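You operate a simulated robot arm through the tools that you are given. There is no shell and no other tool. Be economical: measure what you need, move in short steps, check, and stop when the job is done.

You run a simulated robot arm. Do the job below in one go: nothing can be reset, and whatever is moved stays where it is left.

## Task
Brush the fluff off the panel filter, then switch the fan on.
Fine: fan off while the drawer is out; brush back on the stand, drawer in; the fan stays on. Set down upright: small green brush. What is to be rubbed or washed off counts as gone when no trace of it is left.

The check looks at the end state, three seconds after you hand in, the way a careful person would. Anything else that was tipped, shoved, dropped, spilled or broken makes it a failure.

## Robot
A 7-joint arm with a two-finger gripper, on a carriage that runs on a rail from [-119, -0.2] to [119, 0.2] (x, y) and turns from -158 to 175 degrees about z. Base frame: it is fixed where the carriage stands at the start and does not move with it; the origin is on the floor, on the carriage's upright axis, x ahead of it, y to its left, z up. Lengths are in cm, angles in degrees, forces in N, time in s.
Its first joint turns from -149.0 to 149.0 degrees. Places, roughly: filter drawer [160, 0, 80]; fuse door latch [150, 0, 100]; main isolator [150, -10, 120]; panel fan switch [150, 30, 80]; small green brush [125, 75, 75]; top of the tool stand [130, 80, 80]. Payload 2.45 kg.
The tool frame sits at the grasp point between the pads (the TCP): z along the fingers, y along the line on which they close. The tips reach 2.6 cm beyond it. Largest opening 9.6 cm; the body of the gripper starts 6.9 cm behind the TCP.
Orientation is told as [roll, pitch, yaw] about the base's x, y, z axes, in that order, counted from this pose: with the fingers straight down and closing along the base's y, the tool's x points along the base's -x, its y along +y and its z along -z.

## Interface
- The arm moves only by the tool step_arm. Its argument "increments" is one flat list of numbers, 7 for each row, row after row: the shift along the tool's x, y, z in units of 100 mm (1.0 is 100 mm), then the turn, a rotation vector about the tool's x, y, z in units of 90 degrees (1.0 is 90 degrees), then the finger opening in cm, from 0 to 9.6. In form: [dx, dy, dz, wx, wy, wz, claw, dx, dy, dz, wx, wy, wz, claw, ...]. A call has 1 to 8 rows; each row is the pose to reach, as a shift and turn from the pose commanded when the call began, along the tool's axes at that moment. A call with a number of a shift or a turn outside -1 to 1 is refused whole. Each row takes 0.2 s and may step no farther than 5 cm and 8.6 degrees from the row before; otherwise, or with a gripper value out of range, the whole call is refused. Where a pose cannot be reached the arm comes as near as it can. A force on the tool above 50 N (or 10 N above the force at the start of the call, whichever is more), or a blocked arm, ends the call early, and 0.2 s more pass. The fingers move at their own pace and stop on an object; they squeeze with about 26 N. The grip force told is the motor's: it shows also when the fingers shut on nothing. Time passes only in rows, and 0.2 s behind the last, so rows that repeat a pose let the fingers close. It gives the time, the measured TCP pose, the force on the tool (base axes), the opening and the grip force at its end, in the units of the frame above (readings bear some noise), with the torque about the TCP (base axes, N m) and any sound that the robot's microphone picked up, and new pictures: "pictures" is both (left out), scene, wrist or none.
- Cameras (640 x 400 px; columns grow to the right, rows downward): "scene" is now at [2.77, 11.28, 141.53]; the picture's right is [-0.47, -0.88, 0.00], its down [-0.45, 0.24, -0.86] and it looks along [0.76, -0.41, -0.51] (base axes); focal length 257 px, centre (320, 200). "wrist" rides on the gripper at [8.2, 0.3, -9.8] in the tool frame; the picture's right is [-0.04, 1.00, 0.00], its down [-0.73, -0.03, -0.68] and it looks along [-0.68, -0.03, 0.73] (tool axes); focal length 256 px, centre (320, 200). There is no depth. A picture from a camera that has moved, and an enlarged one, comes with that camera's place and axes in the base frame and with its lens. The place of the scene camera against the robot may be out by one fixed shift of up to 1.8 cm in any direction.
- slide_trunk(by): slides the trunk up (or, below 0, down) by that many cm; the arm and the scene camera ride with it, the base frame stays. It gives what a move gives, with no picture.
- base_move(legs): drives the robot by 1 to 6 legs, each [ahead, left, turn to the left] in cm, cm and degrees, along the robot's own axes; the way and the turn of a leg run together, so that a leg with both is an arc; at most 150 cm and 180 degrees a leg. The arm and the cameras ride along, it lands a little off, and it stops where it bumps. It keeps to its track: a leg is cut to what the track allows. It gives what a move gives, and a new picture of the scene camera.
- aim_head(pan, tilt): turns the head with the scene camera to pan (to the left, within 155 degrees either way) and tilt (down, from -29 to 69), counted from straight ahead of the robot. It gives what a move gives, and a new picture of the scene camera.
- inspect(camera, box): a new picture of the part [left, top, right, bottom] of that camera's present view, enlarged. It takes no simulated time.
- close_job(): hands the job in; it is judged then, once.

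Go step by step. Nothing tells you exact positions but the pictures and the camera data: compare them with the known pose of the tool, close in by small moves and look again before you grip or let go. The budget is 120 turns and 260 pictures, counting those below and the enlarged ones. Unless the task says otherwise, let go and move clear before handing in.

The tools are called after "Request:" by a JSON object that holds its "api" and its "payload". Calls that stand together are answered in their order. step_arm: Moves the arm, as the interface text tells. Its arguments: {"type":"object","properties":{"increments":{"type":"array","items":{"type":"number"}},"pictures":{"type":"string","enum":["both","scene","wrist","none"]}},"required":["increments"]} The other tools are called the same way: slide_trunk (by) slides the trunk up or down; base_move (legs) drives the base; aim_head (pan, tilt) turns the head that bears the scene camera; inspect (camera, box) takes an enlarged picture of a part of a camera's view; close_job () hands the job in.

At the start:

```text
t: 0.0
ee_pos: [61.25, -24.64, 95.46]
tcp_rot: [0.0, 0.0, 0.0]
contact_force: [0.3, -0.2, 0.5]
torque: [0.04, -0.02, 0.0]
finger_gap: 9.58
grip_force: 0.0
trunk travel left (down, up): [-39.4, 31.6]
robot x, y, heading: [-0.2, -0.27, 0.2]
head pan, tilt: [-28.1, 30.4]
```

scene: 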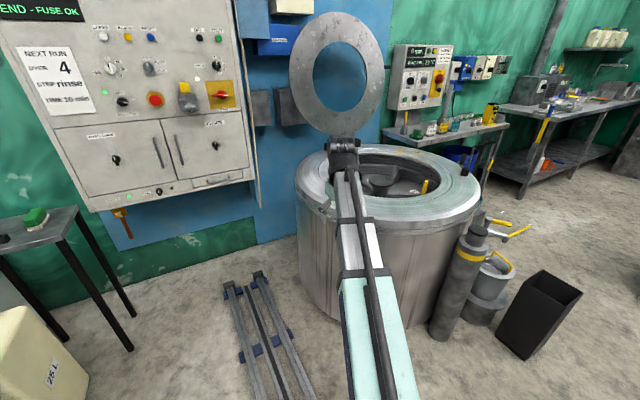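
wrist: 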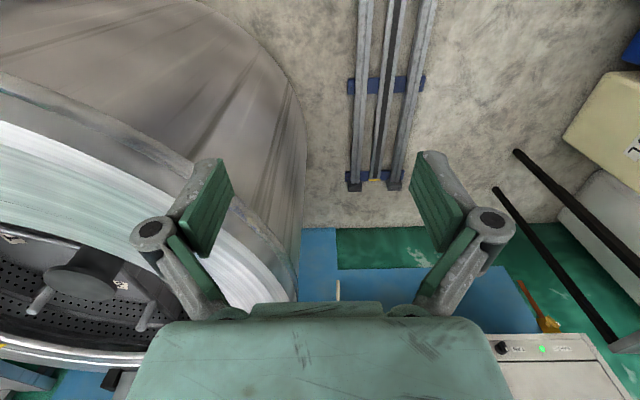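

I see a control panel ahead-left, a centrifuge ahead-right, and a green brush on a stand at far left. I'll turn the head to view the panel and the stand first.

Request:
{"api": "aim_head", "payload": {"pan": 10, "tilt": 25}}

Request:
{"api": "inspect", "payload": {"camera": "scene", "box": [200, 60, 440, 210]}}

Request:
{"api": "inspect", "payload": {"camera": "scene", "box": [200, 200, 440, 350]}}

```text
t: 1.0
ee_pos: [61.15, -24.63, 95.44]
tcp_rot: [-0.1, 0.0, -0.1]
contact_force: [-0.2, -0.2, 0.3]
torque: [0.01, -0.01, -0.05]
finger_gap: 9.6
grip_force: 0.1
trunk travel left (down, up): [-39.4, 31.6]
robot x, y, heading: [0.06, -0.22, 0.2]
head pan, tilt: [10.0, 25.0]
camera scene: at [3.88, 17.12, 142.39], right [0.17, -0.98, 0.0], down [-0.42, -0.07, -0.91], along [0.89, 0.16, -0.42], focal length 257 px, centre (320, 200)
```

scene: 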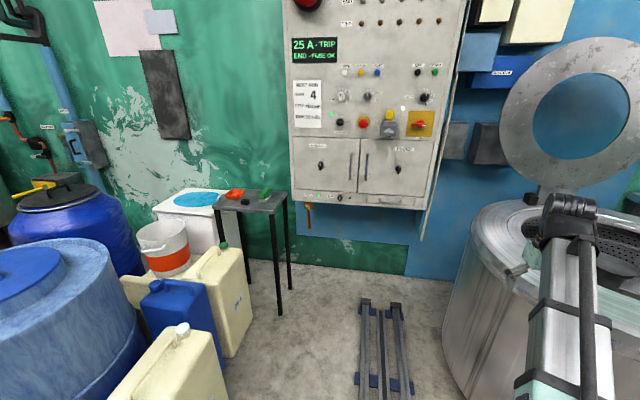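

```text
2.67 times, centred on (320, 135) of scene
camera zoom: at [3.88, 17.12, 142.39], right [0.17, -0.98, 0.0], down [-0.42, -0.07, -0.91], along [0.89, 0.16, -0.42], focal length 686 px, centre (320, 373)
```

zoom: 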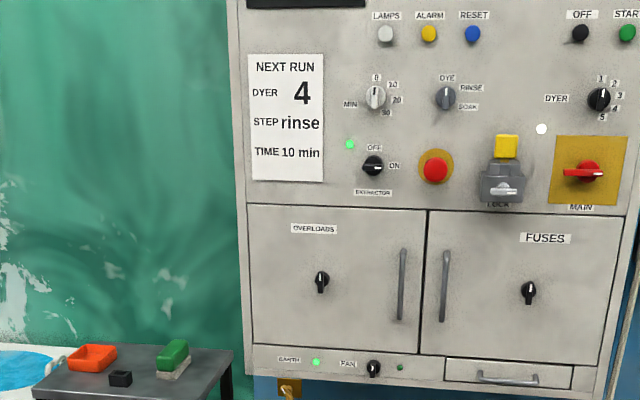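

```text
2.67 times, centred on (320, 275) of scene
camera zoom: at [3.88, 17.12, 142.39], right [0.17, -0.98, 0.0], down [-0.42, -0.07, -0.91], along [0.89, 0.16, -0.42], focal length 686 px, centre (320, 0)
```

zoom: 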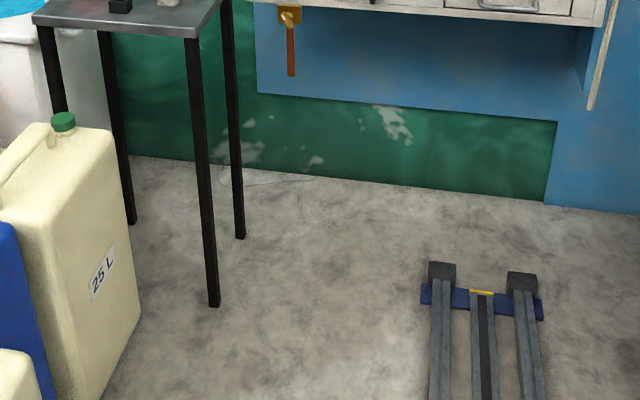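

The brush is on the small table at left, and the drawer is at the panel's bottom right with the fan switch to its left. I'll swing the arm to the middle, raise it, and drive nearer.

Request:
{"api": "step_arm", "payload": {"increments": [0, 0.5, -0.1, 0, 0, 0, 9.6, 0, 1.0, -0.1, 0, 0, 0, 9.6, 0, 1.0, -0.1, 0, 0, 0, 9.6], "pictures": "none"}}

```text
refused: row 1 steps farther than a row can; nothing moved
```

Request:
{"api": "step_arm", "payload": {"increments": [0, 0.45, 0, 0, 0, 0, 9.6, 0, 0.9, 0, 0, 0, 0, 9.6, 0.1, 1.0, -0.2, 0, 0, 0, 9.6, 0.1, 1.0, -0.4, 0, 0, 0, 9.6], "pictures": "none"}}

Request:
{"api": "step_arm", "payload": {"increments": [0, 0.45, 0, 0, 0, 0, 9.6, 0, 0.9, 0, 0, 0, 0, 9.6, 0, 1.0, 0, 0, 0, 0, 9.6, 0, 1.0, 0, 0, 0, 0, 9.6], "pictures": "none"}}

Request:
{"api": "base_move", "payload": {"legs": [[50, 0, 0]]}}

```text
t: 2.0
ee_pos: [61.89, -15.02, 96.42]
tcp_rot: [-0.4, -1.5, 0.0]
contact_force: [-0.4, -1.3, -0.6]
torque: [0.03, -0.01, -0.02]
finger_gap: 9.61
grip_force: 0.0
out of reach, approached as far as the arm can: row 3, 4
trunk travel left (down, up): [-39.4, 31.6]
robot x, y, heading: [0.33, 0.19, 0.1]
head pan, tilt: [10.0, 25.0]
```

```text
t: 3.0
ee_pos: [62.54, -4.99, 94.99]
tcp_rot: [-0.1, -0.7, 0.0]
contact_force: [-1.0, -0.1, 0.2]
torque: [-0.02, -0.05, 0.02]
finger_gap: 9.61
grip_force: 0.2
out of reach, approached as far as the arm can: row 1, 2, 3, 4
trunk travel left (down, up): [-39.4, 31.6]
robot x, y, heading: [-0.25, -0.2, 0.1]
head pan, tilt: [10.0, 25.0]
```

```text
t: 6.0
ee_pos: [113.5, -4.89, 94.96]
tcp_rot: [-0.2, -0.6, 0.1]
contact_force: [0.3, 0.1, -0.3]
torque: [0.03, -0.01, 0.01]
finger_gap: 9.64
grip_force: 0.0
trunk travel left (down, up): [-39.4, 31.6]
robot x, y, heading: [51.02, -0.0, -0.1]
head pan, tilt: [10.0, 25.0]
camera scene: at [54.77, 17.23, 142.39], right [0.18, -0.98, 0.0], down [-0.42, -0.07, -0.91], along [0.89, 0.16, -0.42], focal length 257 px, centre (320, 200)
```

scene: 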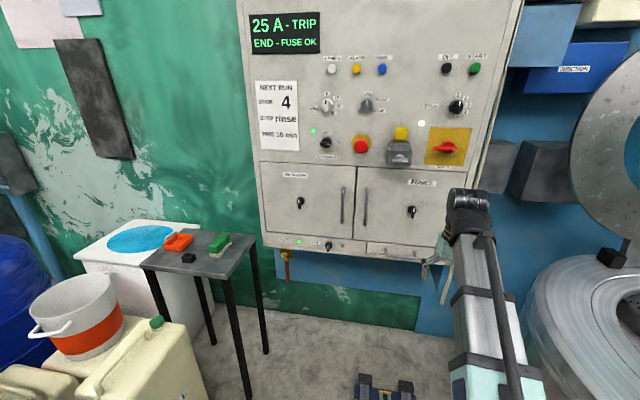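

The drawer front comes out near (149.5, 2, 77) and the brush top near (128, 70, 85). I'll turn towards the brush and drive a bit closer.

Request:
{"api": "base_move", "payload": {"legs": [[0, 0, 50], [15.4, -18.4, 0]]}}

Request:
{"api": "aim_head", "payload": {"pan": 5, "tilt": 40}}

Request:
{"api": "step_arm", "payload": {"increments": [0, 0, 0, 0, 0, 0, 9.6], "pictures": "wrist"}}

```text
t: 10.1
ee_pos: [119.23, 44.7, 95.03]
tcp_rot: [-0.1, -0.6, 49.8]
contact_force: [-1.2, 0.8, -0.2]
torque: [-0.01, 0.02, 0.04]
finger_gap: 9.61
grip_force: 0.1
trunk travel left (down, up): [-39.4, 31.6]
robot x, y, heading: [75.03, 0.16, 49.8]
head pan, tilt: [10.0, 25.0]
camera scene: at [62.97, 14.17, 142.39], right [0.86, -0.5, 0.0], down [-0.21, -0.37, -0.91], along [0.46, 0.78, -0.42], focal length 257 px, centre (320, 200)
```

scene: 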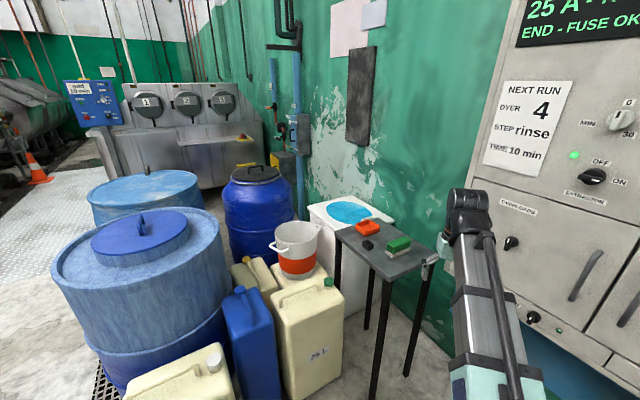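

```text
t: 10.8
ee_pos: [119.21, 44.64, 94.97]
tcp_rot: [-0.1, -0.7, 49.9]
contact_force: [-0.5, 0.1, -0.5]
torque: [-0.03, -0.01, -0.04]
finger_gap: 9.61
grip_force: 0.1
trunk travel left (down, up): [-39.4, 31.6]
robot x, y, heading: [75.04, 0.26, 49.7]
head pan, tilt: [5.0, 40.0]
camera scene: at [63.24, 13.16, 140.07], right [0.82, -0.58, 0.0], down [-0.37, -0.52, -0.77], along [0.44, 0.63, -0.64], focal length 257 px, centre (320, 200)
```

scene: 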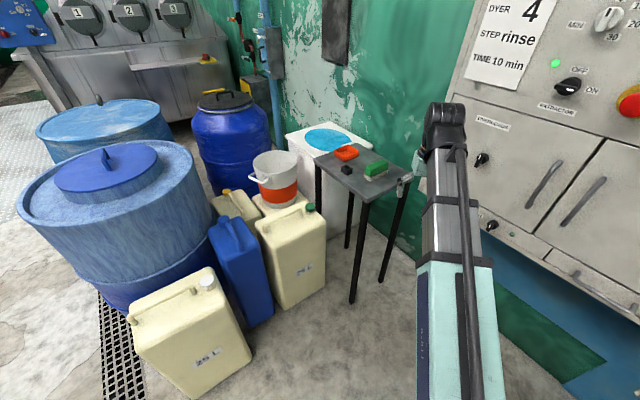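

```text
t: 11.2
ee_pos: [119.12, 44.7, 95.02]
tcp_rot: [-0.1, -0.7, 49.8]
contact_force: [-0.6, -0.5, -0.4]
torque: [-0.01, 0.0, -0.04]
finger_gap: 9.61
grip_force: 0.1
trunk travel left (down, up): [-39.4, 31.6]
robot x, y, heading: [75.05, 0.35, 49.6]
head pan, tilt: [5.0, 40.0]
camera wrist: at [113.52, 38.57, 104.78], right [-0.74, 0.68, 0.0], down [0.49, 0.54, 0.69], along [0.46, 0.51, -0.73], focal length 256 px, centre (320, 200)
```

wrist: 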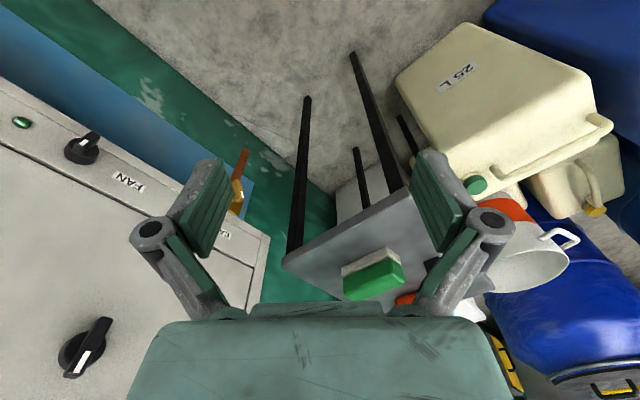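

The brush is around (130, 69.5), top near z 85. I'll look closer to get its orientation.

Request:
{"api": "inspect", "payload": {"camera": "wrist", "box": [280, 200, 480, 325]}}

Request:
{"api": "inspect", "payload": {"camera": "scene", "box": [310, 120, 438, 200]}}

```text
3.20 times, centred on (380, 262) of wrist
camera zoom: at [113.52, 38.57, 104.78], right [-0.74, 0.68, 0.0], down [0.49, 0.54, 0.69], along [0.46, 0.51, -0.73], focal length 819 px, centre (128, 0)
```

zoom: 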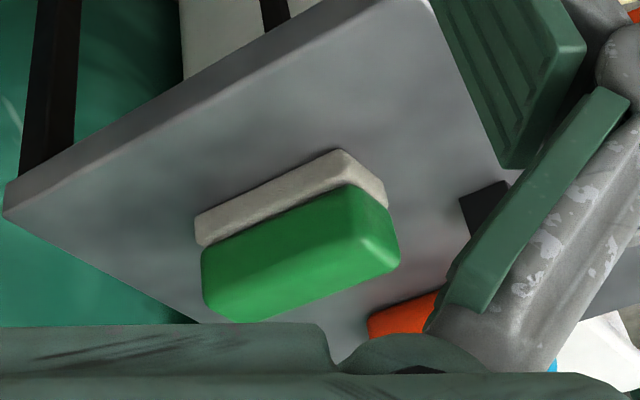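

```text
5.00 times, centred on (374, 160) of scene
camera zoom: at [63.24, 13.16, 140.06], right [0.82, -0.58, 0.0], down [-0.37, -0.53, -0.77], along [0.44, 0.63, -0.64], focal length 1287 px, centre (50, 400)
```

zoom: 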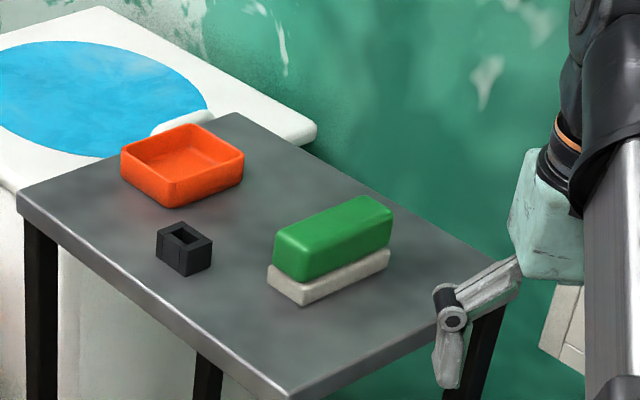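

The brush lies with its long axis along base x, about 5 cm wide, centred near (131.5, 71). I'll move above it and yaw to zero.

Request:
{"api": "step_arm", "payload": {"increments": [-0.4683, 0.1258, 0, 0, 0, 0.092, 9.6, -0.9366, 0.2516, 0, 0, 0, 0.184, 9.6, -0.95, 0.26, 0, 0, 0, 0.276, 9.6, -0.95, 0.26, 0, 0, 0, 0.368, 9.6, -0.95, 0.26, 0, 0, 0, 0.46, 9.6, -0.95, 0.26, 0, 0, 0, 0.553, 9.6], "pictures": "none"}}

```text
t: 12.6
ee_pos: [123.3, 53.57, 95.13]
tcp_rot: [0.5, -0.4, -0.2]
contact_force: [0.1, -1.3, 0.0]
torque: [-0.02, -0.01, 0.0]
finger_gap: 9.61
grip_force: 0.1
trunk travel left (down, up): [-39.4, 31.6]
robot x, y, heading: [74.88, 0.03, 49.7]
head pan, tilt: [5.0, 40.0]
```

Halfway there; now the rest of the way above the brush.

Request:
{"api": "step_arm", "payload": {"increments": [-0.2, 0.42, 0, 0, 0, 0, 9.6, -0.4, 0.84, 0, 0, 0, 0, 9.6, -0.5, 1.0, 0, 0, 0, 0, 9.6], "pictures": "both"}}

Request:
{"api": "inspect", "payload": {"camera": "wrist", "box": [200, 120, 440, 270]}}

```text
t: 13.4
ee_pos: [128.49, 63.69, 95.62]
tcp_rot: [0.5, -0.4, 0.0]
contact_force: [1.2, -0.5, 0.1]
torque: [-0.01, -0.02, 0.04]
finger_gap: 9.6
grip_force: 0.2
trunk travel left (down, up): [-39.4, 31.6]
robot x, y, heading: [74.82, 0.17, 49.4]
head pan, tilt: [5.0, 40.0]
camera scene: at [63.25, 13.16, 140.06], right [0.82, -0.58, 0.0], down [-0.37, -0.53, -0.77], along [0.44, 0.63, -0.64], focal length 257 px, centre (320, 200)
camera wrist: at [120.14, 64.0, 105.3], right [0.04, 1.0, 0.01], down [0.73, -0.03, 0.68], along [0.68, -0.02, -0.73], focal length 256 px, centre (320, 200)
```

scene: 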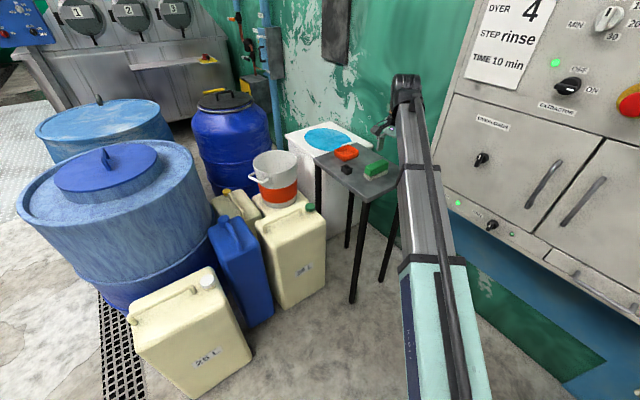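
wrist: 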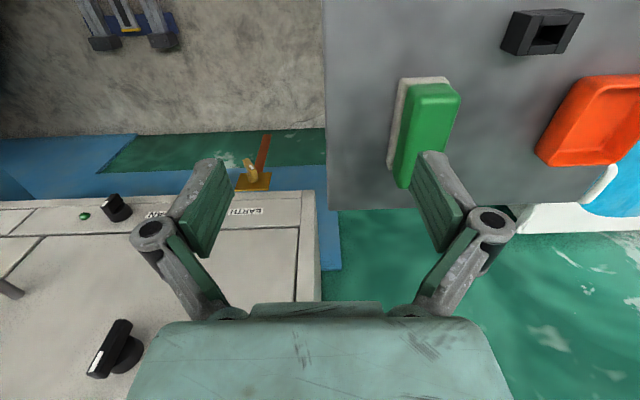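

```text
2.67 times, centred on (320, 195) of wrist
camera zoom: at [120.14, 64.0, 105.3], right [0.04, 1.0, 0.01], down [0.73, -0.03, 0.68], along [0.68, -0.02, -0.73], focal length 683 px, centre (320, 213)
```

zoom: 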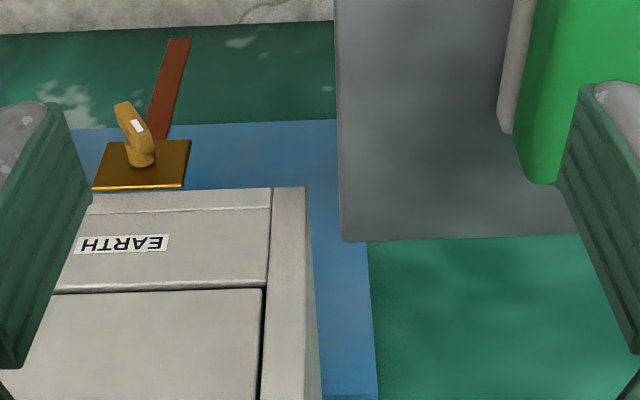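

Triangulating the two wrist views puts the brush centre near (133, 74.5), with its top at about z 82. I'll move above that and look again.

Request:
{"api": "step_arm", "payload": {"increments": [-0.2, 0.4, 0, 0, 0, 0, 9.6, -0.4, 0.8, 0.1, 0, 0, 0, 9.6, -0.45, 1.0, 0.2, 0, 0, 0, 9.6, -0.45, 1.0, 0.3, 0, 0, 0, 9.6], "pictures": "wrist"}}

```text
t: 14.4
ee_pos: [132.84, 73.73, 92.43]
tcp_rot: [0.4, -0.5, 0.0]
contact_force: [-0.6, -0.4, -1.1]
torque: [0.02, -0.01, 0.0]
finger_gap: 9.59
grip_force: 0.1
trunk travel left (down, up): [-39.4, 31.6]
robot x, y, heading: [74.85, -0.0, 49.7]
head pan, tilt: [5.0, 40.0]
camera wrist: at [124.58, 73.95, 102.18], right [0.04, 1.0, 0.01], down [0.73, -0.03, 0.68], along [0.68, -0.02, -0.73], focal length 256 px, centre (320, 200)
```

wrist: 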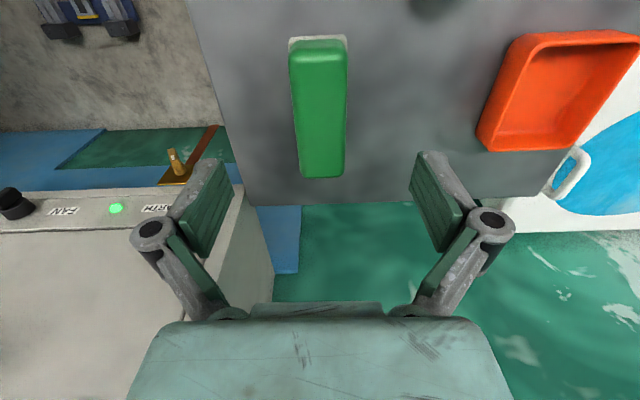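

Nearly centred over it: brush centre ≈ (134, 73.8). I'll descend to z 84.5 and look.

Request:
{"api": "step_arm", "payload": {"increments": [-0.1, 0.01, 0.4, 0, 0, 0, 9.6, -0.1, 0.01, 0.8, 0, 0, 0, 9.6], "pictures": "both"}}

Request:
{"api": "inspect", "payload": {"camera": "scene", "box": [310, 120, 438, 200]}}

```text
t: 15.0
ee_pos: [133.95, 73.86, 84.33]
tcp_rot: [0.5, -0.5, 0.0]
contact_force: [-0.9, -0.8, 0.8]
torque: [0.02, 0.02, 0.02]
finger_gap: 9.61
grip_force: 0.0
trunk travel left (down, up): [-39.4, 31.6]
robot x, y, heading: [75.28, 0.2, 49.8]
head pan, tilt: [5.0, 40.0]
camera scene: at [63.23, 13.13, 140.07], right [0.82, -0.58, 0.0], down [-0.37, -0.53, -0.77], along [0.44, 0.63, -0.64], focal length 257 px, centre (320, 200)
camera wrist: at [125.62, 74.07, 94.13], right [0.04, 1.0, 0.01], down [0.73, -0.03, 0.68], along [0.68, -0.02, -0.73], focal length 256 px, centre (320, 200)
```

scene: 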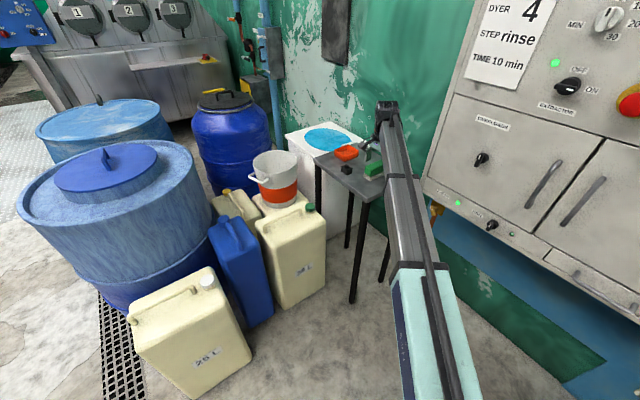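
wrist: 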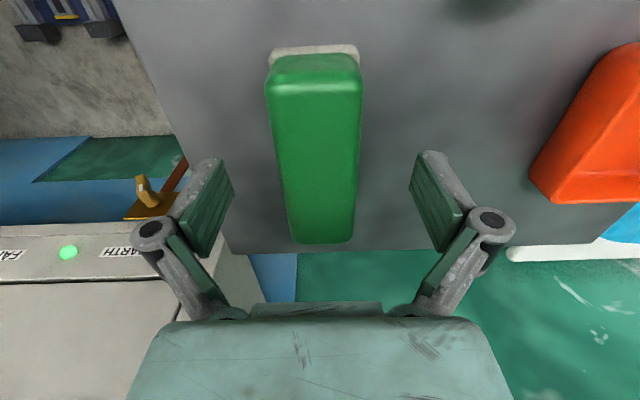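

```text
5.00 times, centred on (374, 160) of scene
camera zoom: at [63.23, 13.13, 140.07], right [0.82, -0.58, 0.0], down [-0.37, -0.53, -0.77], along [0.44, 0.63, -0.64], focal length 1287 px, centre (50, 400)
```

zoom: 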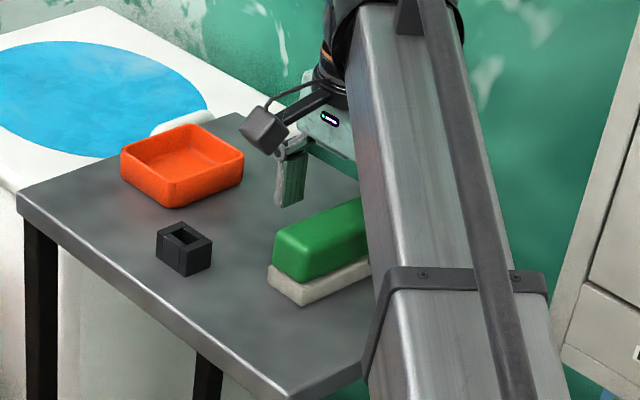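

The brush is centred between the fingers, with its top near z 81. I'll lower a little more and recheck.

Request:
{"api": "step_arm", "payload": {"increments": [-0.05, -0.02, 0.2, 0, 0, 0, 9.6, -0.05, -0.02, 0.4, 0, 0, 0, 9.6], "pictures": "wrist"}}

Request:
{"api": "inspect", "payload": {"camera": "scene", "box": [342, 135, 406, 175]}}

```text
t: 15.6
ee_pos: [134.43, 73.66, 80.29]
tcp_rot: [0.4, -0.4, 0.1]
contact_force: [-0.1, 0.3, 0.3]
torque: [0.02, -0.05, -0.01]
finger_gap: 9.6
grip_force: 0.1
trunk travel left (down, up): [-39.4, 31.6]
robot x, y, heading: [74.84, 0.34, 49.9]
head pan, tilt: [5.0, 40.0]
camera wrist: at [126.13, 73.88, 90.08], right [0.04, 1.0, 0.01], down [0.73, -0.03, 0.68], along [0.68, -0.02, -0.73], focal length 256 px, centre (320, 200)
```

wrist: 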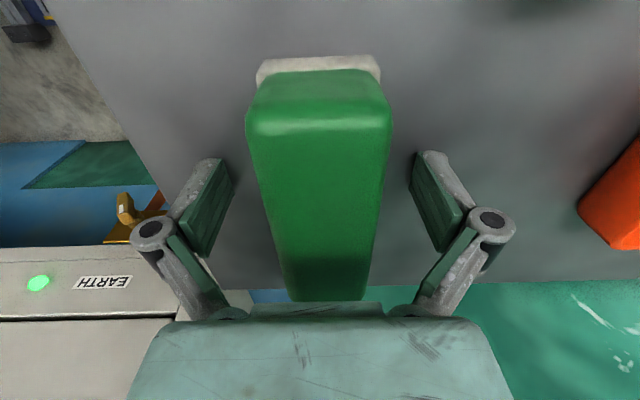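

```text
10.00 times, centred on (374, 155) of scene
camera zoom: at [63.24, 13.15, 140.06], right [0.82, -0.58, 0.0], down [-0.37, -0.53, -0.77], along [0.44, 0.63, -0.64], focal length 2573 px, centre (-220, 650)
```

zoom: 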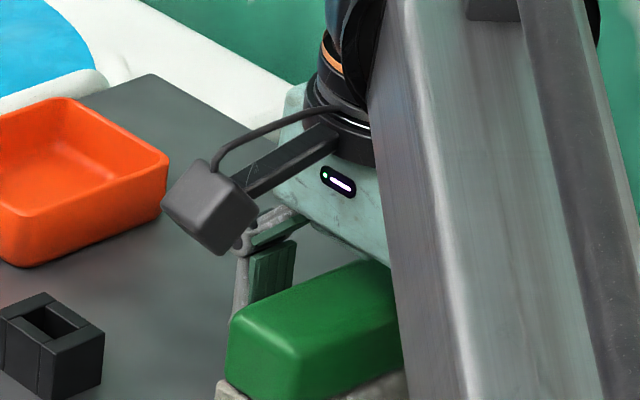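

The pads flank the green body now. I'll close on it and lift slightly.

Request:
{"api": "step_arm", "payload": {"increments": [0, 0, 0.05, 0, 0, 0, 5, 0, 0, 0.05, 0, 0, 0, 2, 0, 0, 0.05, 0, 0, 0, 2, 0, 0, 0.05, 0, 0, 0, 2], "pictures": "wrist"}}

```text
t: 16.3
ee_pos: [134.52, 72.58, 81.32]
tcp_rot: [0.2, -0.8, -0.4]
contact_force: [-5.0, -23.6, 55.3]
torque: [-2.4, 0.79, 0.14]
finger_gap: 6.29
grip_force: 25.0
trunk travel left (down, up): [-39.4, 31.6]
robot x, y, heading: [75.17, -0.09, 49.6]
head pan, tilt: [5.0, 40.0]
stopped in row 3: the force on the tool passed its limit at 52 N (the readings are from after the stop); the commanded pose is now the measured one
camera wrist: at [126.13, 72.91, 90.94], right [0.05, 1.0, 0.0], down [0.72, -0.04, 0.69], along [0.69, -0.03, -0.72], focal length 256 px, centre (320, 200)
```

wrist: 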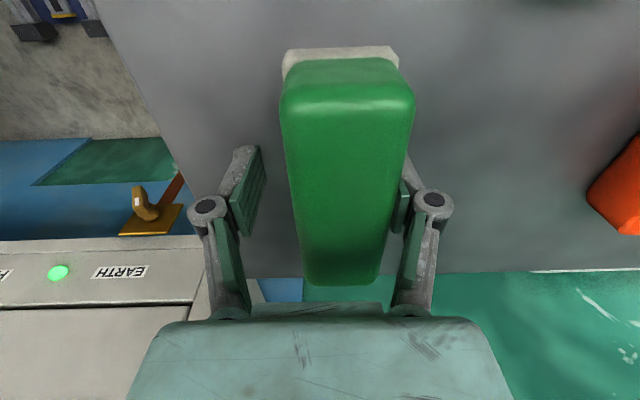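

It touched something and stopped, probably a tip on the bristle edge or table. I'll reopen, lift a little, and re-centre.

Request:
{"api": "step_arm", "payload": {"increments": [0, 0, -0.05, 0, 0, 0, 9.6, 0, 0, -0.12, 0, 0, 0, 9.6, 0, 0.1, -0.12, 0, 0, 0, 9.6], "pictures": "both"}}

Request:
{"api": "inspect", "payload": {"camera": "scene", "box": [342, 135, 406, 175]}}

```text
t: 17.1
ee_pos: [134.55, 74.34, 81.34]
tcp_rot: [0.3, -0.7, 0.0]
contact_force: [-0.4, -0.2, 0.2]
torque: [0.03, 0.0, 0.0]
finger_gap: 9.57
grip_force: 0.1
trunk travel left (down, up): [-39.4, 31.6]
robot x, y, heading: [74.79, 0.08, 49.8]
head pan, tilt: [5.0, 40.0]
camera scene: at [63.26, 13.15, 140.05], right [0.82, -0.58, 0.0], down [-0.37, -0.52, -0.77], along [0.44, 0.63, -0.64], focal length 257 px, centre (320, 200)
camera wrist: at [126.3, 74.73, 91.07], right [0.04, 1.0, 0.01], down [0.73, -0.03, 0.69], along [0.69, -0.02, -0.73], focal length 256 px, centre (320, 200)
```

scene: 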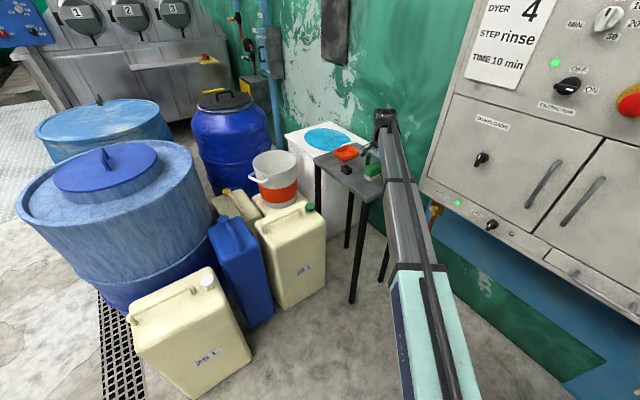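
wrist: 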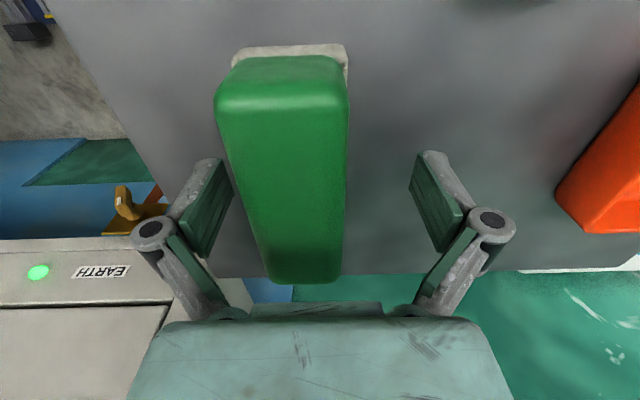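

```text
10.00 times, centred on (374, 155) of scene
camera zoom: at [63.26, 13.15, 140.05], right [0.82, -0.58, 0.0], down [-0.37, -0.52, -0.77], along [0.44, 0.63, -0.64], focal length 2573 px, centre (-220, 650)
```

zoom: 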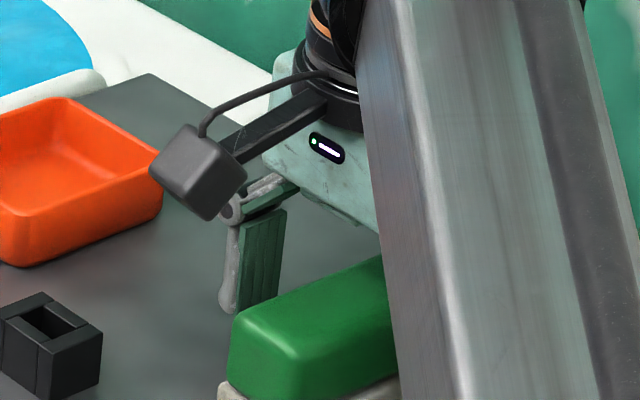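

The brush now sits about 1.8 cm to −y of the gripper centre. I'll re-centre at this height and look.

Request:
{"api": "step_arm", "payload": {"increments": [0, -0.1, 0, 0, 0, 0, 9.6, 0, -0.18, 0, 0, 0, 0, 9.6], "pictures": "wrist"}}

```text
t: 17.7
ee_pos: [134.5, 72.6, 81.27]
tcp_rot: [0.3, -0.6, -0.1]
contact_force: [-0.8, -0.3, 1.0]
torque: [0.02, -0.04, 0.0]
finger_gap: 9.57
grip_force: 0.1
trunk travel left (down, up): [-39.4, 31.6]
robot x, y, heading: [74.71, 0.28, 49.8]
head pan, tilt: [5.0, 40.0]
camera wrist: at [126.22, 72.86, 91.08], right [0.04, 1.0, 0.01], down [0.73, -0.03, 0.69], along [0.69, -0.03, -0.73], focal length 256 px, centre (320, 200)
```

wrist: 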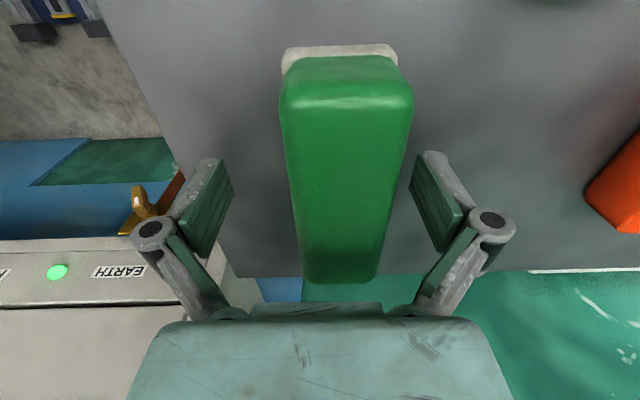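

The brush is higher than I assumed (top ≈ 84). I'll centre at y 73.4, z 82, and close gently.

Request:
{"api": "step_arm", "payload": {"increments": [0, 0.08, -0.08, 0, 0, 0, 9.6, 0, 0.08, -0.08, 0, 0, 0, 9.6], "pictures": "wrist"}}

```text
t: 18.3
ee_pos: [134.64, 73.33, 82.06]
tcp_rot: [0.2, -0.4, -0.1]
contact_force: [0.1, 0.8, 1.1]
torque: [-0.02, 0.03, -0.03]
finger_gap: 9.62
grip_force: 0.3
trunk travel left (down, up): [-39.4, 31.6]
robot x, y, heading: [74.9, 0.14, 49.7]
head pan, tilt: [5.0, 40.0]
camera wrist: at [126.27, 73.67, 91.88], right [0.04, 1.0, 0.0], down [0.73, -0.03, 0.69], along [0.69, -0.03, -0.73], focal length 256 px, centre (320, 200)
```

wrist: 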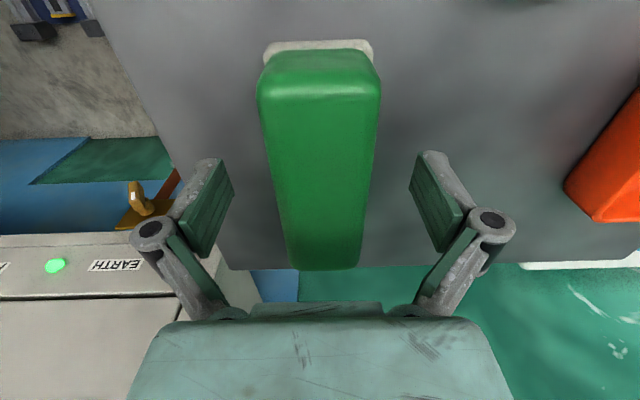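

Well centred; closing in stages.

Request:
{"api": "step_arm", "payload": {"increments": [0, 0, 0, 0, 0, 0, 7, 0, 0, 0, 0, 0, 0, 5.5, 0, 0, 0, 0, 0, 0, 4.5, 0, 0, 0, 0, 0, 0, 3.5, 0, 0, 0, 0, 0, 0, 3], "pictures": "wrist"}}

Request:
{"api": "inspect", "payload": {"camera": "scene", "box": [342, 135, 406, 175]}}

```text
t: 19.5
ee_pos: [134.55, 73.3, 82.2]
tcp_rot: [0.2, -0.7, -0.1]
contact_force: [-0.1, 0.1, 0.5]
torque: [-0.04, -0.03, 0.01]
finger_gap: 4.35
grip_force: 26.4
trunk travel left (down, up): [-39.4, 31.6]
robot x, y, heading: [74.92, 0.09, 49.7]
head pan, tilt: [5.0, 40.0]
camera wrist: at [126.27, 73.67, 91.89], right [0.04, 1.0, 0.01], down [0.73, -0.03, 0.69], along [0.69, -0.03, -0.73], focal length 256 px, centre (320, 200)
```

wrist: 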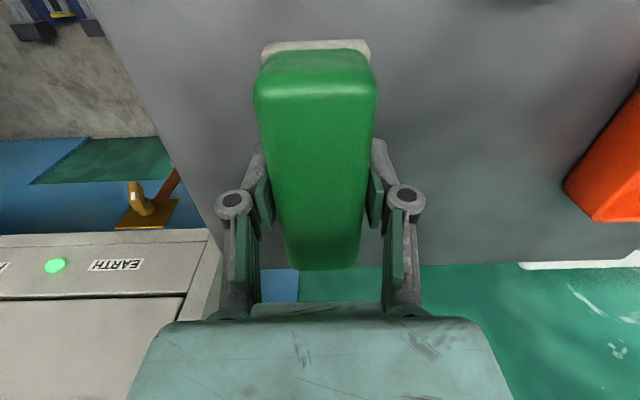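

```text
10.00 times, centred on (374, 155) of scene
camera zoom: at [63.25, 13.16, 140.06], right [0.82, -0.58, 0.0], down [-0.37, -0.52, -0.77], along [0.44, 0.63, -0.64], focal length 2573 px, centre (-220, 650)
```

zoom: 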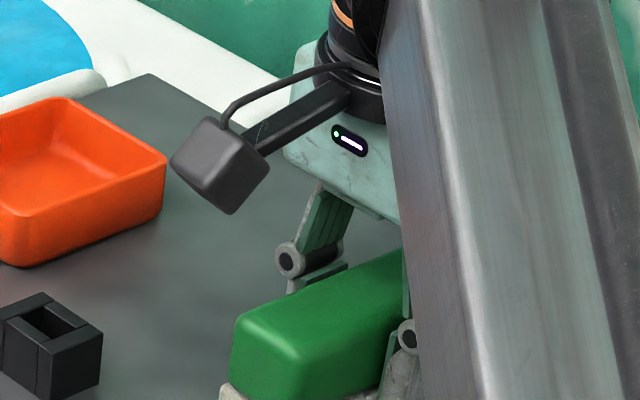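

The grip works (TCP 134.5, 73.3, 82.2), but the drawer must be opened first with free fingers. I'll let go of the brush where it stands and rise.

Request:
{"api": "step_arm", "payload": {"increments": [0, 0, 0, 0, 0, 0, 9.6, 0, 0, 0, 0, 0, 0, 9.6, 0, 0, -0.45, 0, 0, 0, 9.6, 0, 0, -0.9, 0, 0, 0, 9.6, 0.2, -0.4, -1.0, 0, 0, 0, 9.6, 0.4, -0.8, -1.0, 0, 0, 0, 9.6, 0.8, -1.0, -1.0, 0, 0, 0, 9.6], "pictures": "scene"}}

```text
t: 21.1
ee_pos: [126.59, 63.43, 91.91]
tcp_rot: [0.3, -0.7, 0.0]
contact_force: [0.3, -0.5, 0.3]
torque: [0.0, 0.06, -0.03]
finger_gap: 9.62
grip_force: 0.0
trunk travel left (down, up): [-39.4, 31.6]
robot x, y, heading: [74.86, 0.52, 49.4]
head pan, tilt: [5.0, 40.0]
camera scene: at [63.28, 13.17, 140.06], right [0.82, -0.58, 0.0], down [-0.37, -0.52, -0.77], along [0.44, 0.63, -0.64], focal length 257 px, centre (320, 200)
```

scene: 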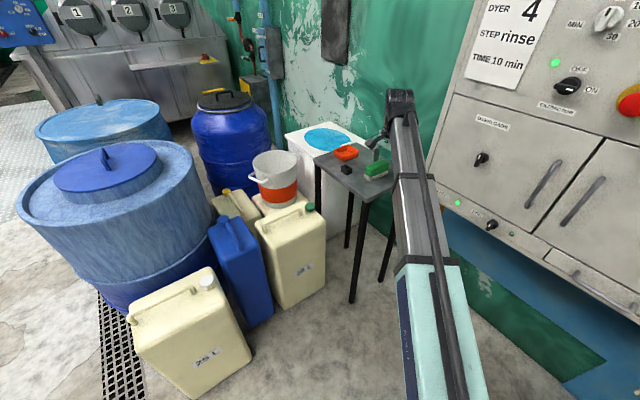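

The brush is left upright on the stand. Now I'll back off and turn to face the drawer.

Request:
{"api": "base_move", "payload": {"legs": [[-22.6, 26.7, 0], [0, 0, -50]]}}

Request:
{"api": "aim_head", "payload": {"pan": 0, "tilt": 30}}

Request:
{"api": "inspect", "payload": {"camera": "scene", "box": [240, 160, 400, 260]}}

```text
t: 25.6
ee_pos: [121.94, -0.07, 91.92]
tcp_rot: [0.3, -0.6, -51.0]
contact_force: [-0.5, -0.5, -0.4]
torque: [-0.03, 0.03, 0.0]
finger_gap: 9.6
grip_force: 0.0
trunk travel left (down, up): [-39.4, 31.6]
robot x, y, heading: [40.65, 0.33, -1.2]
head pan, tilt: [5.0, 40.0]
camera scene: at [43.88, 16.27, 140.06], right [0.07, -1.0, 0.0], down [-0.64, -0.04, -0.77], along [0.76, 0.05, -0.64], focal length 257 px, centre (320, 200)
```

scene: 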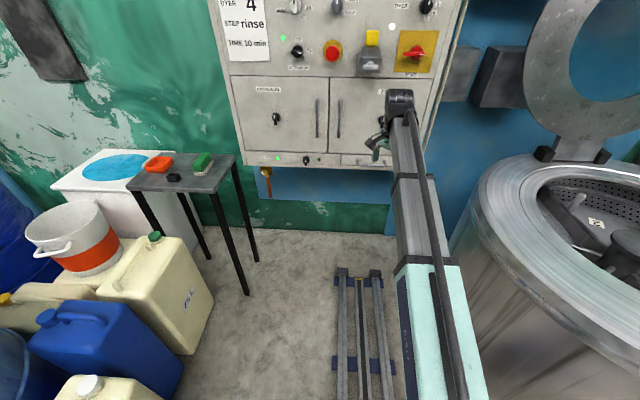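

```text
t: 26.3
ee_pos: [122.08, -0.08, 91.95]
tcp_rot: [0.3, -0.6, -50.9]
contact_force: [0.0, 0.1, 0.2]
torque: [0.01, -0.05, 0.0]
finger_gap: 9.6
grip_force: 0.1
trunk travel left (down, up): [-39.4, 31.6]
robot x, y, heading: [40.05, 0.09, -0.9]
head pan, tilt: [0.0, 30.0]
camera scene: at [44.44, 15.52, 141.59], right [-0.02, -1.0, 0.0], down [-0.5, 0.01, -0.87], along [0.87, -0.02, -0.5], focal length 257 px, centre (320, 200)
```

scene: 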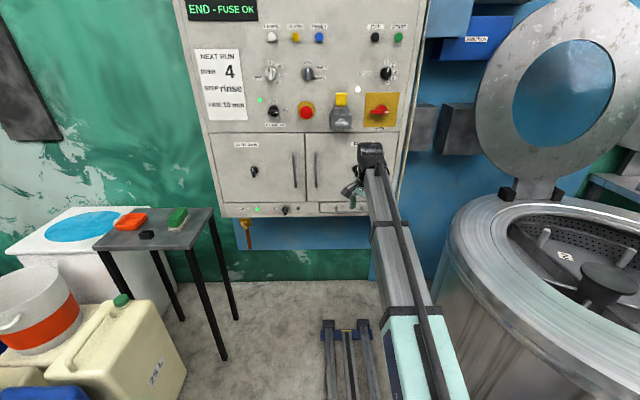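

```text
4.00 times, centred on (320, 210) of scene
camera zoom: at [44.44, 15.52, 141.59], right [-0.02, -1.0, 0.0], down [-0.5, 0.01, -0.87], along [0.87, -0.02, -0.5], focal length 1029 px, centre (320, 160)
```

zoom: 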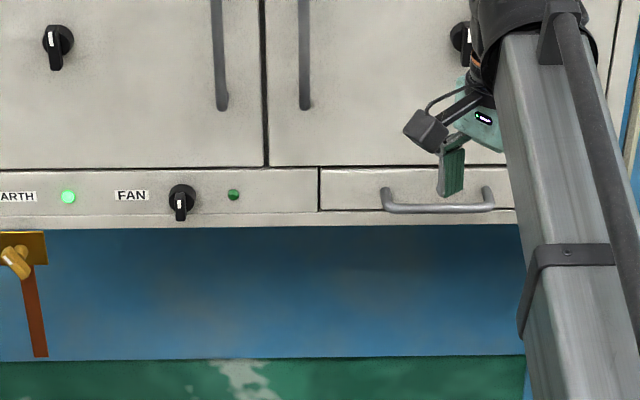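

The handle is a horizontal bar at the drawer front, and the fan lamp is dark. I'll orient the tool to point forward with the fingers closing vertically.

Request:
{"api": "step_arm", "payload": {"increments": [0.1, -0.13, 0, 0, 0, 0.09, 9.6, 0.2, -0.26, 0, 0, 0, 0.18, 9.6, 0.31, -0.39, 0, 0, 0, 0.27, 9.6, 0.31, -0.39, 0, 0, 0, 0.36, 9.6, 0.31, -0.39, 0, 0, 0, 0.433, 9.6], "pictures": "none"}}

Request:
{"api": "step_arm", "payload": {"increments": [0, 0, 0, -0.09, 0, 0, 9.6, 0, 0, 0, -0.18, 0, 0, 9.6, 0, 0, 0, -0.27, 0, 0, 9.6, 0, 0, 0, -0.36, 0, 0, 9.6, 0, 0, 0, -0.45, 0, 0, 9.6, 0, 0, 0, -0.5, 0, 0, 9.6], "pictures": "both"}}

```text
t: 27.5
ee_pos: [117.04, -0.04, 91.88]
tcp_rot: [0.7, -0.3, -90.1]
contact_force: [0.2, -0.8, 0.4]
torque: [0.02, 0.06, 0.01]
finger_gap: 9.6
grip_force: 0.0
trunk travel left (down, up): [-39.4, 31.6]
robot x, y, heading: [40.37, 0.2, -1.2]
head pan, tilt: [0.0, 30.0]
```

```text
t: 28.9
ee_pos: [117.12, -0.1, 91.98]
tcp_rot: [45.7, -0.2, -90.0]
contact_force: [-0.7, 1.5, 0.5]
torque: [0.03, 0.02, 0.0]
finger_gap: 9.58
grip_force: 0.1
trunk travel left (down, up): [-39.4, 31.6]
robot x, y, heading: [40.06, -0.01, -1.2]
head pan, tilt: [0.0, 30.0]
camera scene: at [44.44, 15.52, 141.6], right [-0.02, -1.0, 0.0], down [-0.5, 0.01, -0.87], along [0.87, -0.02, -0.5], focal length 257 px, centre (320, 200)
camera wrist: at [110.12, 8.07, 99.04], right [0.7, -0.04, 0.72], down [-0.51, -0.73, 0.46], along [0.51, -0.68, -0.53], focal length 256 px, centre (320, 200)
```

scene: 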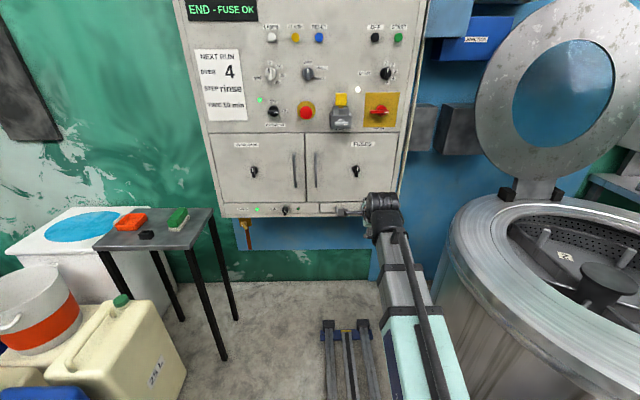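
wrist: 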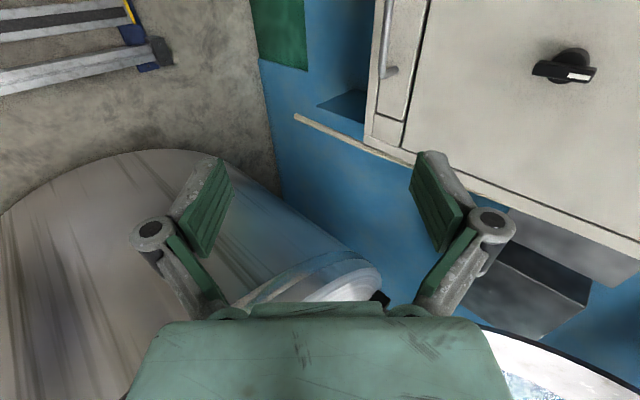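

The arm handles the tilt well. I'll finish to horizontal and lower to the handle height (about 77.5), staying back at x ≈ 117.

Request:
{"api": "step_arm", "payload": {"increments": [0, 0, 0, -0.09, 0, 0, 9.6, 0, 0, 0, -0.18, 0, 0, 9.6, 0, 0, 0, -0.27, 0, 0, 9.6, 0, 0, 0, -0.36, 0, 0, 9.6, 0, 0, 0, -0.45, 0, 0, 9.6, 0, 0, 0, -0.5, 0, 0, 9.6], "pictures": "none"}}

Request:
{"api": "step_arm", "payload": {"increments": [0, -0.4, 0, 0, 0, 0, 9.6, 0, -0.8, 0, 0, 0, 0, 9.6, 0, -1.0, 0, 0, 0, 0, 9.6], "pictures": "both"}}

```text
t: 30.3
ee_pos: [117.11, -0.14, 91.85]
tcp_rot: [90.7, -0.3, -90.0]
contact_force: [0.4, -0.8, -0.2]
torque: [0.02, -0.01, 0.01]
finger_gap: 9.58
grip_force: 0.0
trunk travel left (down, up): [-39.4, 31.6]
robot x, y, heading: [40.09, 0.28, -1.0]
head pan, tilt: [0.0, 30.0]
```

```text
t: 31.1
ee_pos: [117.23, -0.27, 81.88]
tcp_rot: [90.7, -0.2, -89.9]
contact_force: [0.6, -0.2, 0.0]
torque: [0.02, -0.01, 0.02]
finger_gap: 9.62
grip_force: 0.1
trunk travel left (down, up): [-39.4, 31.6]
robot x, y, heading: [39.98, 0.14, -1.1]
head pan, tilt: [0.0, 30.0]
camera scene: at [44.43, 15.52, 141.6], right [-0.02, -1.0, 0.0], down [-0.5, 0.01, -0.87], along [0.87, -0.02, -0.5], focal length 257 px, centre (320, 200)
camera wrist: at [107.3, 7.91, 82.06], right [-0.01, -0.04, 1.0], down [-0.68, -0.73, -0.03], along [0.74, -0.68, -0.02], focal length 256 px, centre (320, 200)
```

scene: 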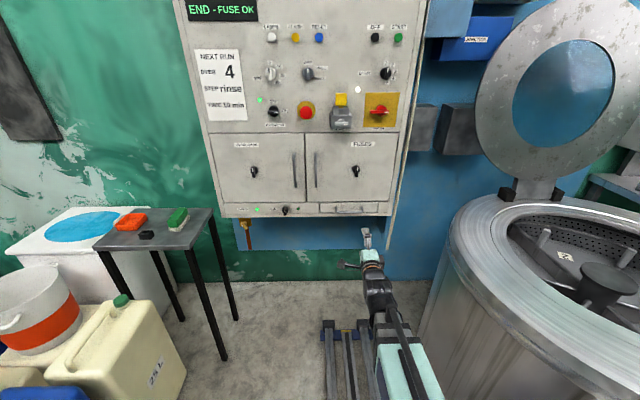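
wrist: 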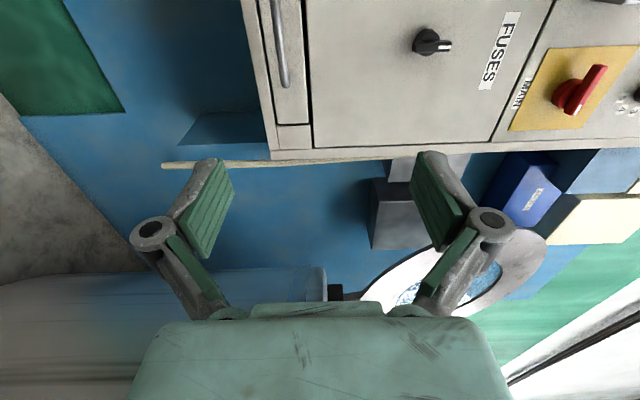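

The bar's right end triangulates to (147.5, −5, 76.6). I'll lower to that height and advance to x ≈ 138.

Request:
{"api": "step_arm", "payload": {"increments": [0, -0.3, 0.3, 0, 0, 0, 9.6, 0, -0.53, 0.7, 0, 0, 0, 9.6, 0, -0.53, 1.0, 0, 0, 0, 9.6], "pictures": "none"}}

Request:
{"api": "step_arm", "payload": {"increments": [0, 0, 0.4, 0, 0, 0, 9.6, 0, 0, 0.8, 0, 0, 0, 9.6, 0, 0, 1.0, 0, 0, 0, 9.6], "pictures": "wrist"}}

Request:
{"api": "inspect", "payload": {"camera": "scene", "box": [290, 170, 418, 250]}}

```text
t: 31.9
ee_pos: [127.33, -0.12, 76.77]
tcp_rot: [90.6, -0.4, -89.9]
contact_force: [-1.2, 0.0, -0.2]
torque: [-0.04, 0.0, 0.01]
finger_gap: 9.6
grip_force: 0.1
trunk travel left (down, up): [-39.4, 31.6]
robot x, y, heading: [40.17, 0.06, -0.9]
head pan, tilt: [0.0, 30.0]
```

```text
t: 32.7
ee_pos: [137.09, -0.06, 76.84]
tcp_rot: [90.5, -0.2, -89.9]
contact_force: [0.3, -0.6, -0.6]
torque: [0.02, 0.0, -0.01]
finger_gap: 9.6
grip_force: 0.2
trunk travel left (down, up): [-39.4, 31.6]
robot x, y, heading: [40.15, 0.04, -1.2]
head pan, tilt: [0.0, 30.0]
camera wrist: at [127.16, 8.07, 76.93], right [-0.01, -0.04, 1.0], down [-0.68, -0.73, -0.03], along [0.74, -0.68, -0.02], focal length 256 px, centre (320, 200)
```

wrist: 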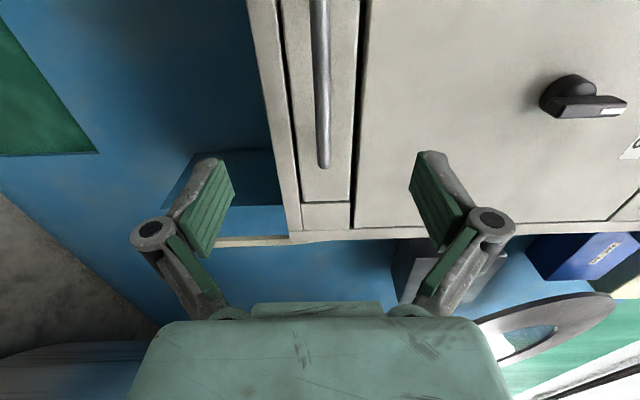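

```text
5.00 times, centred on (354, 210) of scene
camera zoom: at [44.44, 15.52, 141.59], right [-0.02, -1.0, 0.0], down [-0.5, 0.01, -0.87], along [0.87, -0.02, -0.5], focal length 1287 px, centre (150, 150)
```

zoom: 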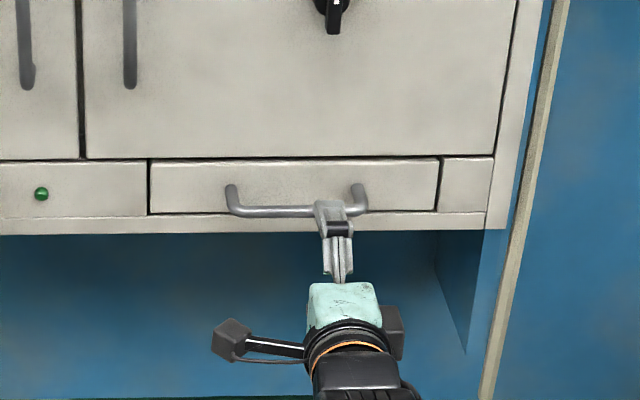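

The bar runs centred between the fingers, about x 146. I'll shift 2.8 cm left to the middle of the handle and approach.

Request:
{"api": "step_arm", "payload": {"increments": [0.28, 0, 0.1, 0, 0, 0, 9.6, 0.28, 0, 0.5, 0, 0, 0, 9.6, 0.28, 0, 0.72, 0, 0, 0, 9.6], "pictures": "wrist"}}

Request:
{"api": "inspect", "payload": {"camera": "scene", "box": [290, 170, 418, 250]}}

```text
t: 33.5
ee_pos: [144.36, 2.62, 76.8]
tcp_rot: [90.6, -0.4, -89.9]
contact_force: [0.0, -0.1, 0.8]
torque: [-0.02, 0.02, -0.05]
finger_gap: 9.58
grip_force: 0.0
trunk travel left (down, up): [-39.4, 31.6]
robot x, y, heading: [40.65, 0.24, -1.1]
head pan, tilt: [0.0, 30.0]
camera wrist: at [134.38, 10.8, 77.07], right [-0.01, -0.03, 1.0], down [-0.68, -0.73, -0.03], along [0.74, -0.68, -0.02], focal length 256 px, centre (320, 200)
```

wrist: 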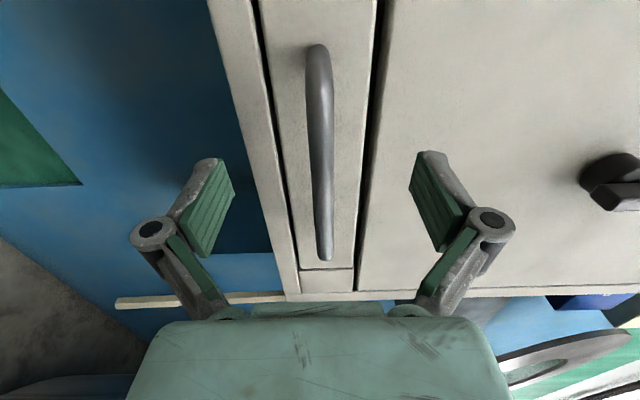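

```text
5.00 times, centred on (354, 210) of scene
camera zoom: at [44.44, 15.52, 141.59], right [-0.02, -1.0, 0.0], down [-0.5, 0.01, -0.87], along [0.87, -0.02, -0.5], focal length 1287 px, centre (150, 150)
```

zoom: 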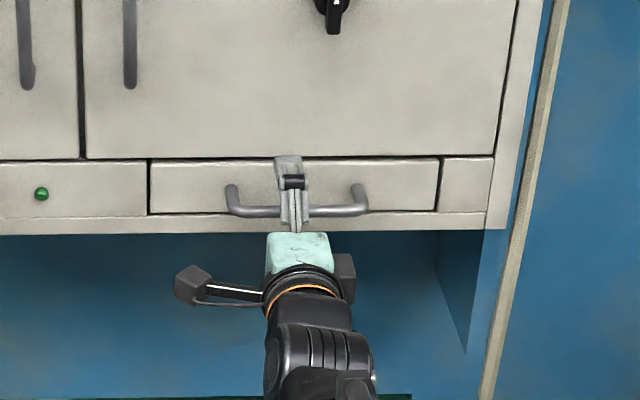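

The fingers straddle the bar's middle. Closing in stages.

Request:
{"api": "step_arm", "payload": {"increments": [0, 0, 0, 0, 0, 0, 6, 0, 0, 0, 0, 0, 0, 4, 0, 0, 0, 0, 0, 0, 2, 0, 0, 0, 0, 0, 0, 0, 0, 0, 0, 0, 0, 0, 0], "pictures": "wrist"}}

Request:
{"api": "inspect", "payload": {"camera": "scene", "box": [290, 170, 418, 250]}}

```text
t: 34.7
ee_pos: [144.14, 2.72, 76.99]
tcp_rot: [90.6, -0.2, -89.9]
contact_force: [2.3, 0.5, 7.2]
torque: [0.26, -0.08, -0.1]
finger_gap: 1.09
grip_force: 37.7
trunk travel left (down, up): [-39.4, 31.6]
robot x, y, heading: [40.09, 0.39, -1.0]
head pan, tilt: [0.0, 30.0]
camera wrist: at [134.3, 10.79, 77.18], right [-0.01, -0.04, 1.0], down [-0.68, -0.73, -0.03], along [0.74, -0.68, -0.02], focal length 256 px, centre (320, 200)
```

wrist: 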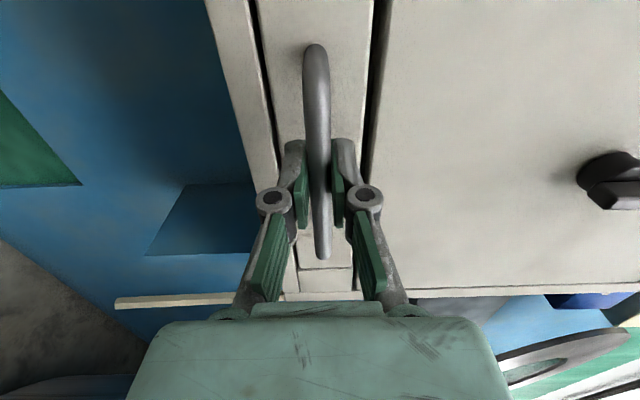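

```text
5.00 times, centred on (354, 210) of scene
camera zoom: at [44.36, 15.52, 141.61], right [-0.02, -1.0, 0.0], down [-0.5, 0.01, -0.87], along [0.87, -0.02, -0.5], focal length 1287 px, centre (150, 150)
```

zoom: 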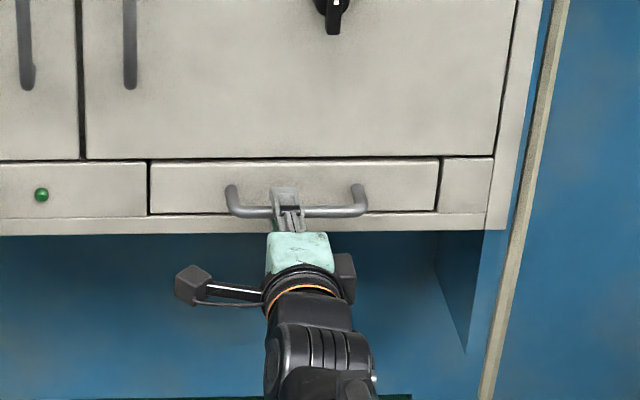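

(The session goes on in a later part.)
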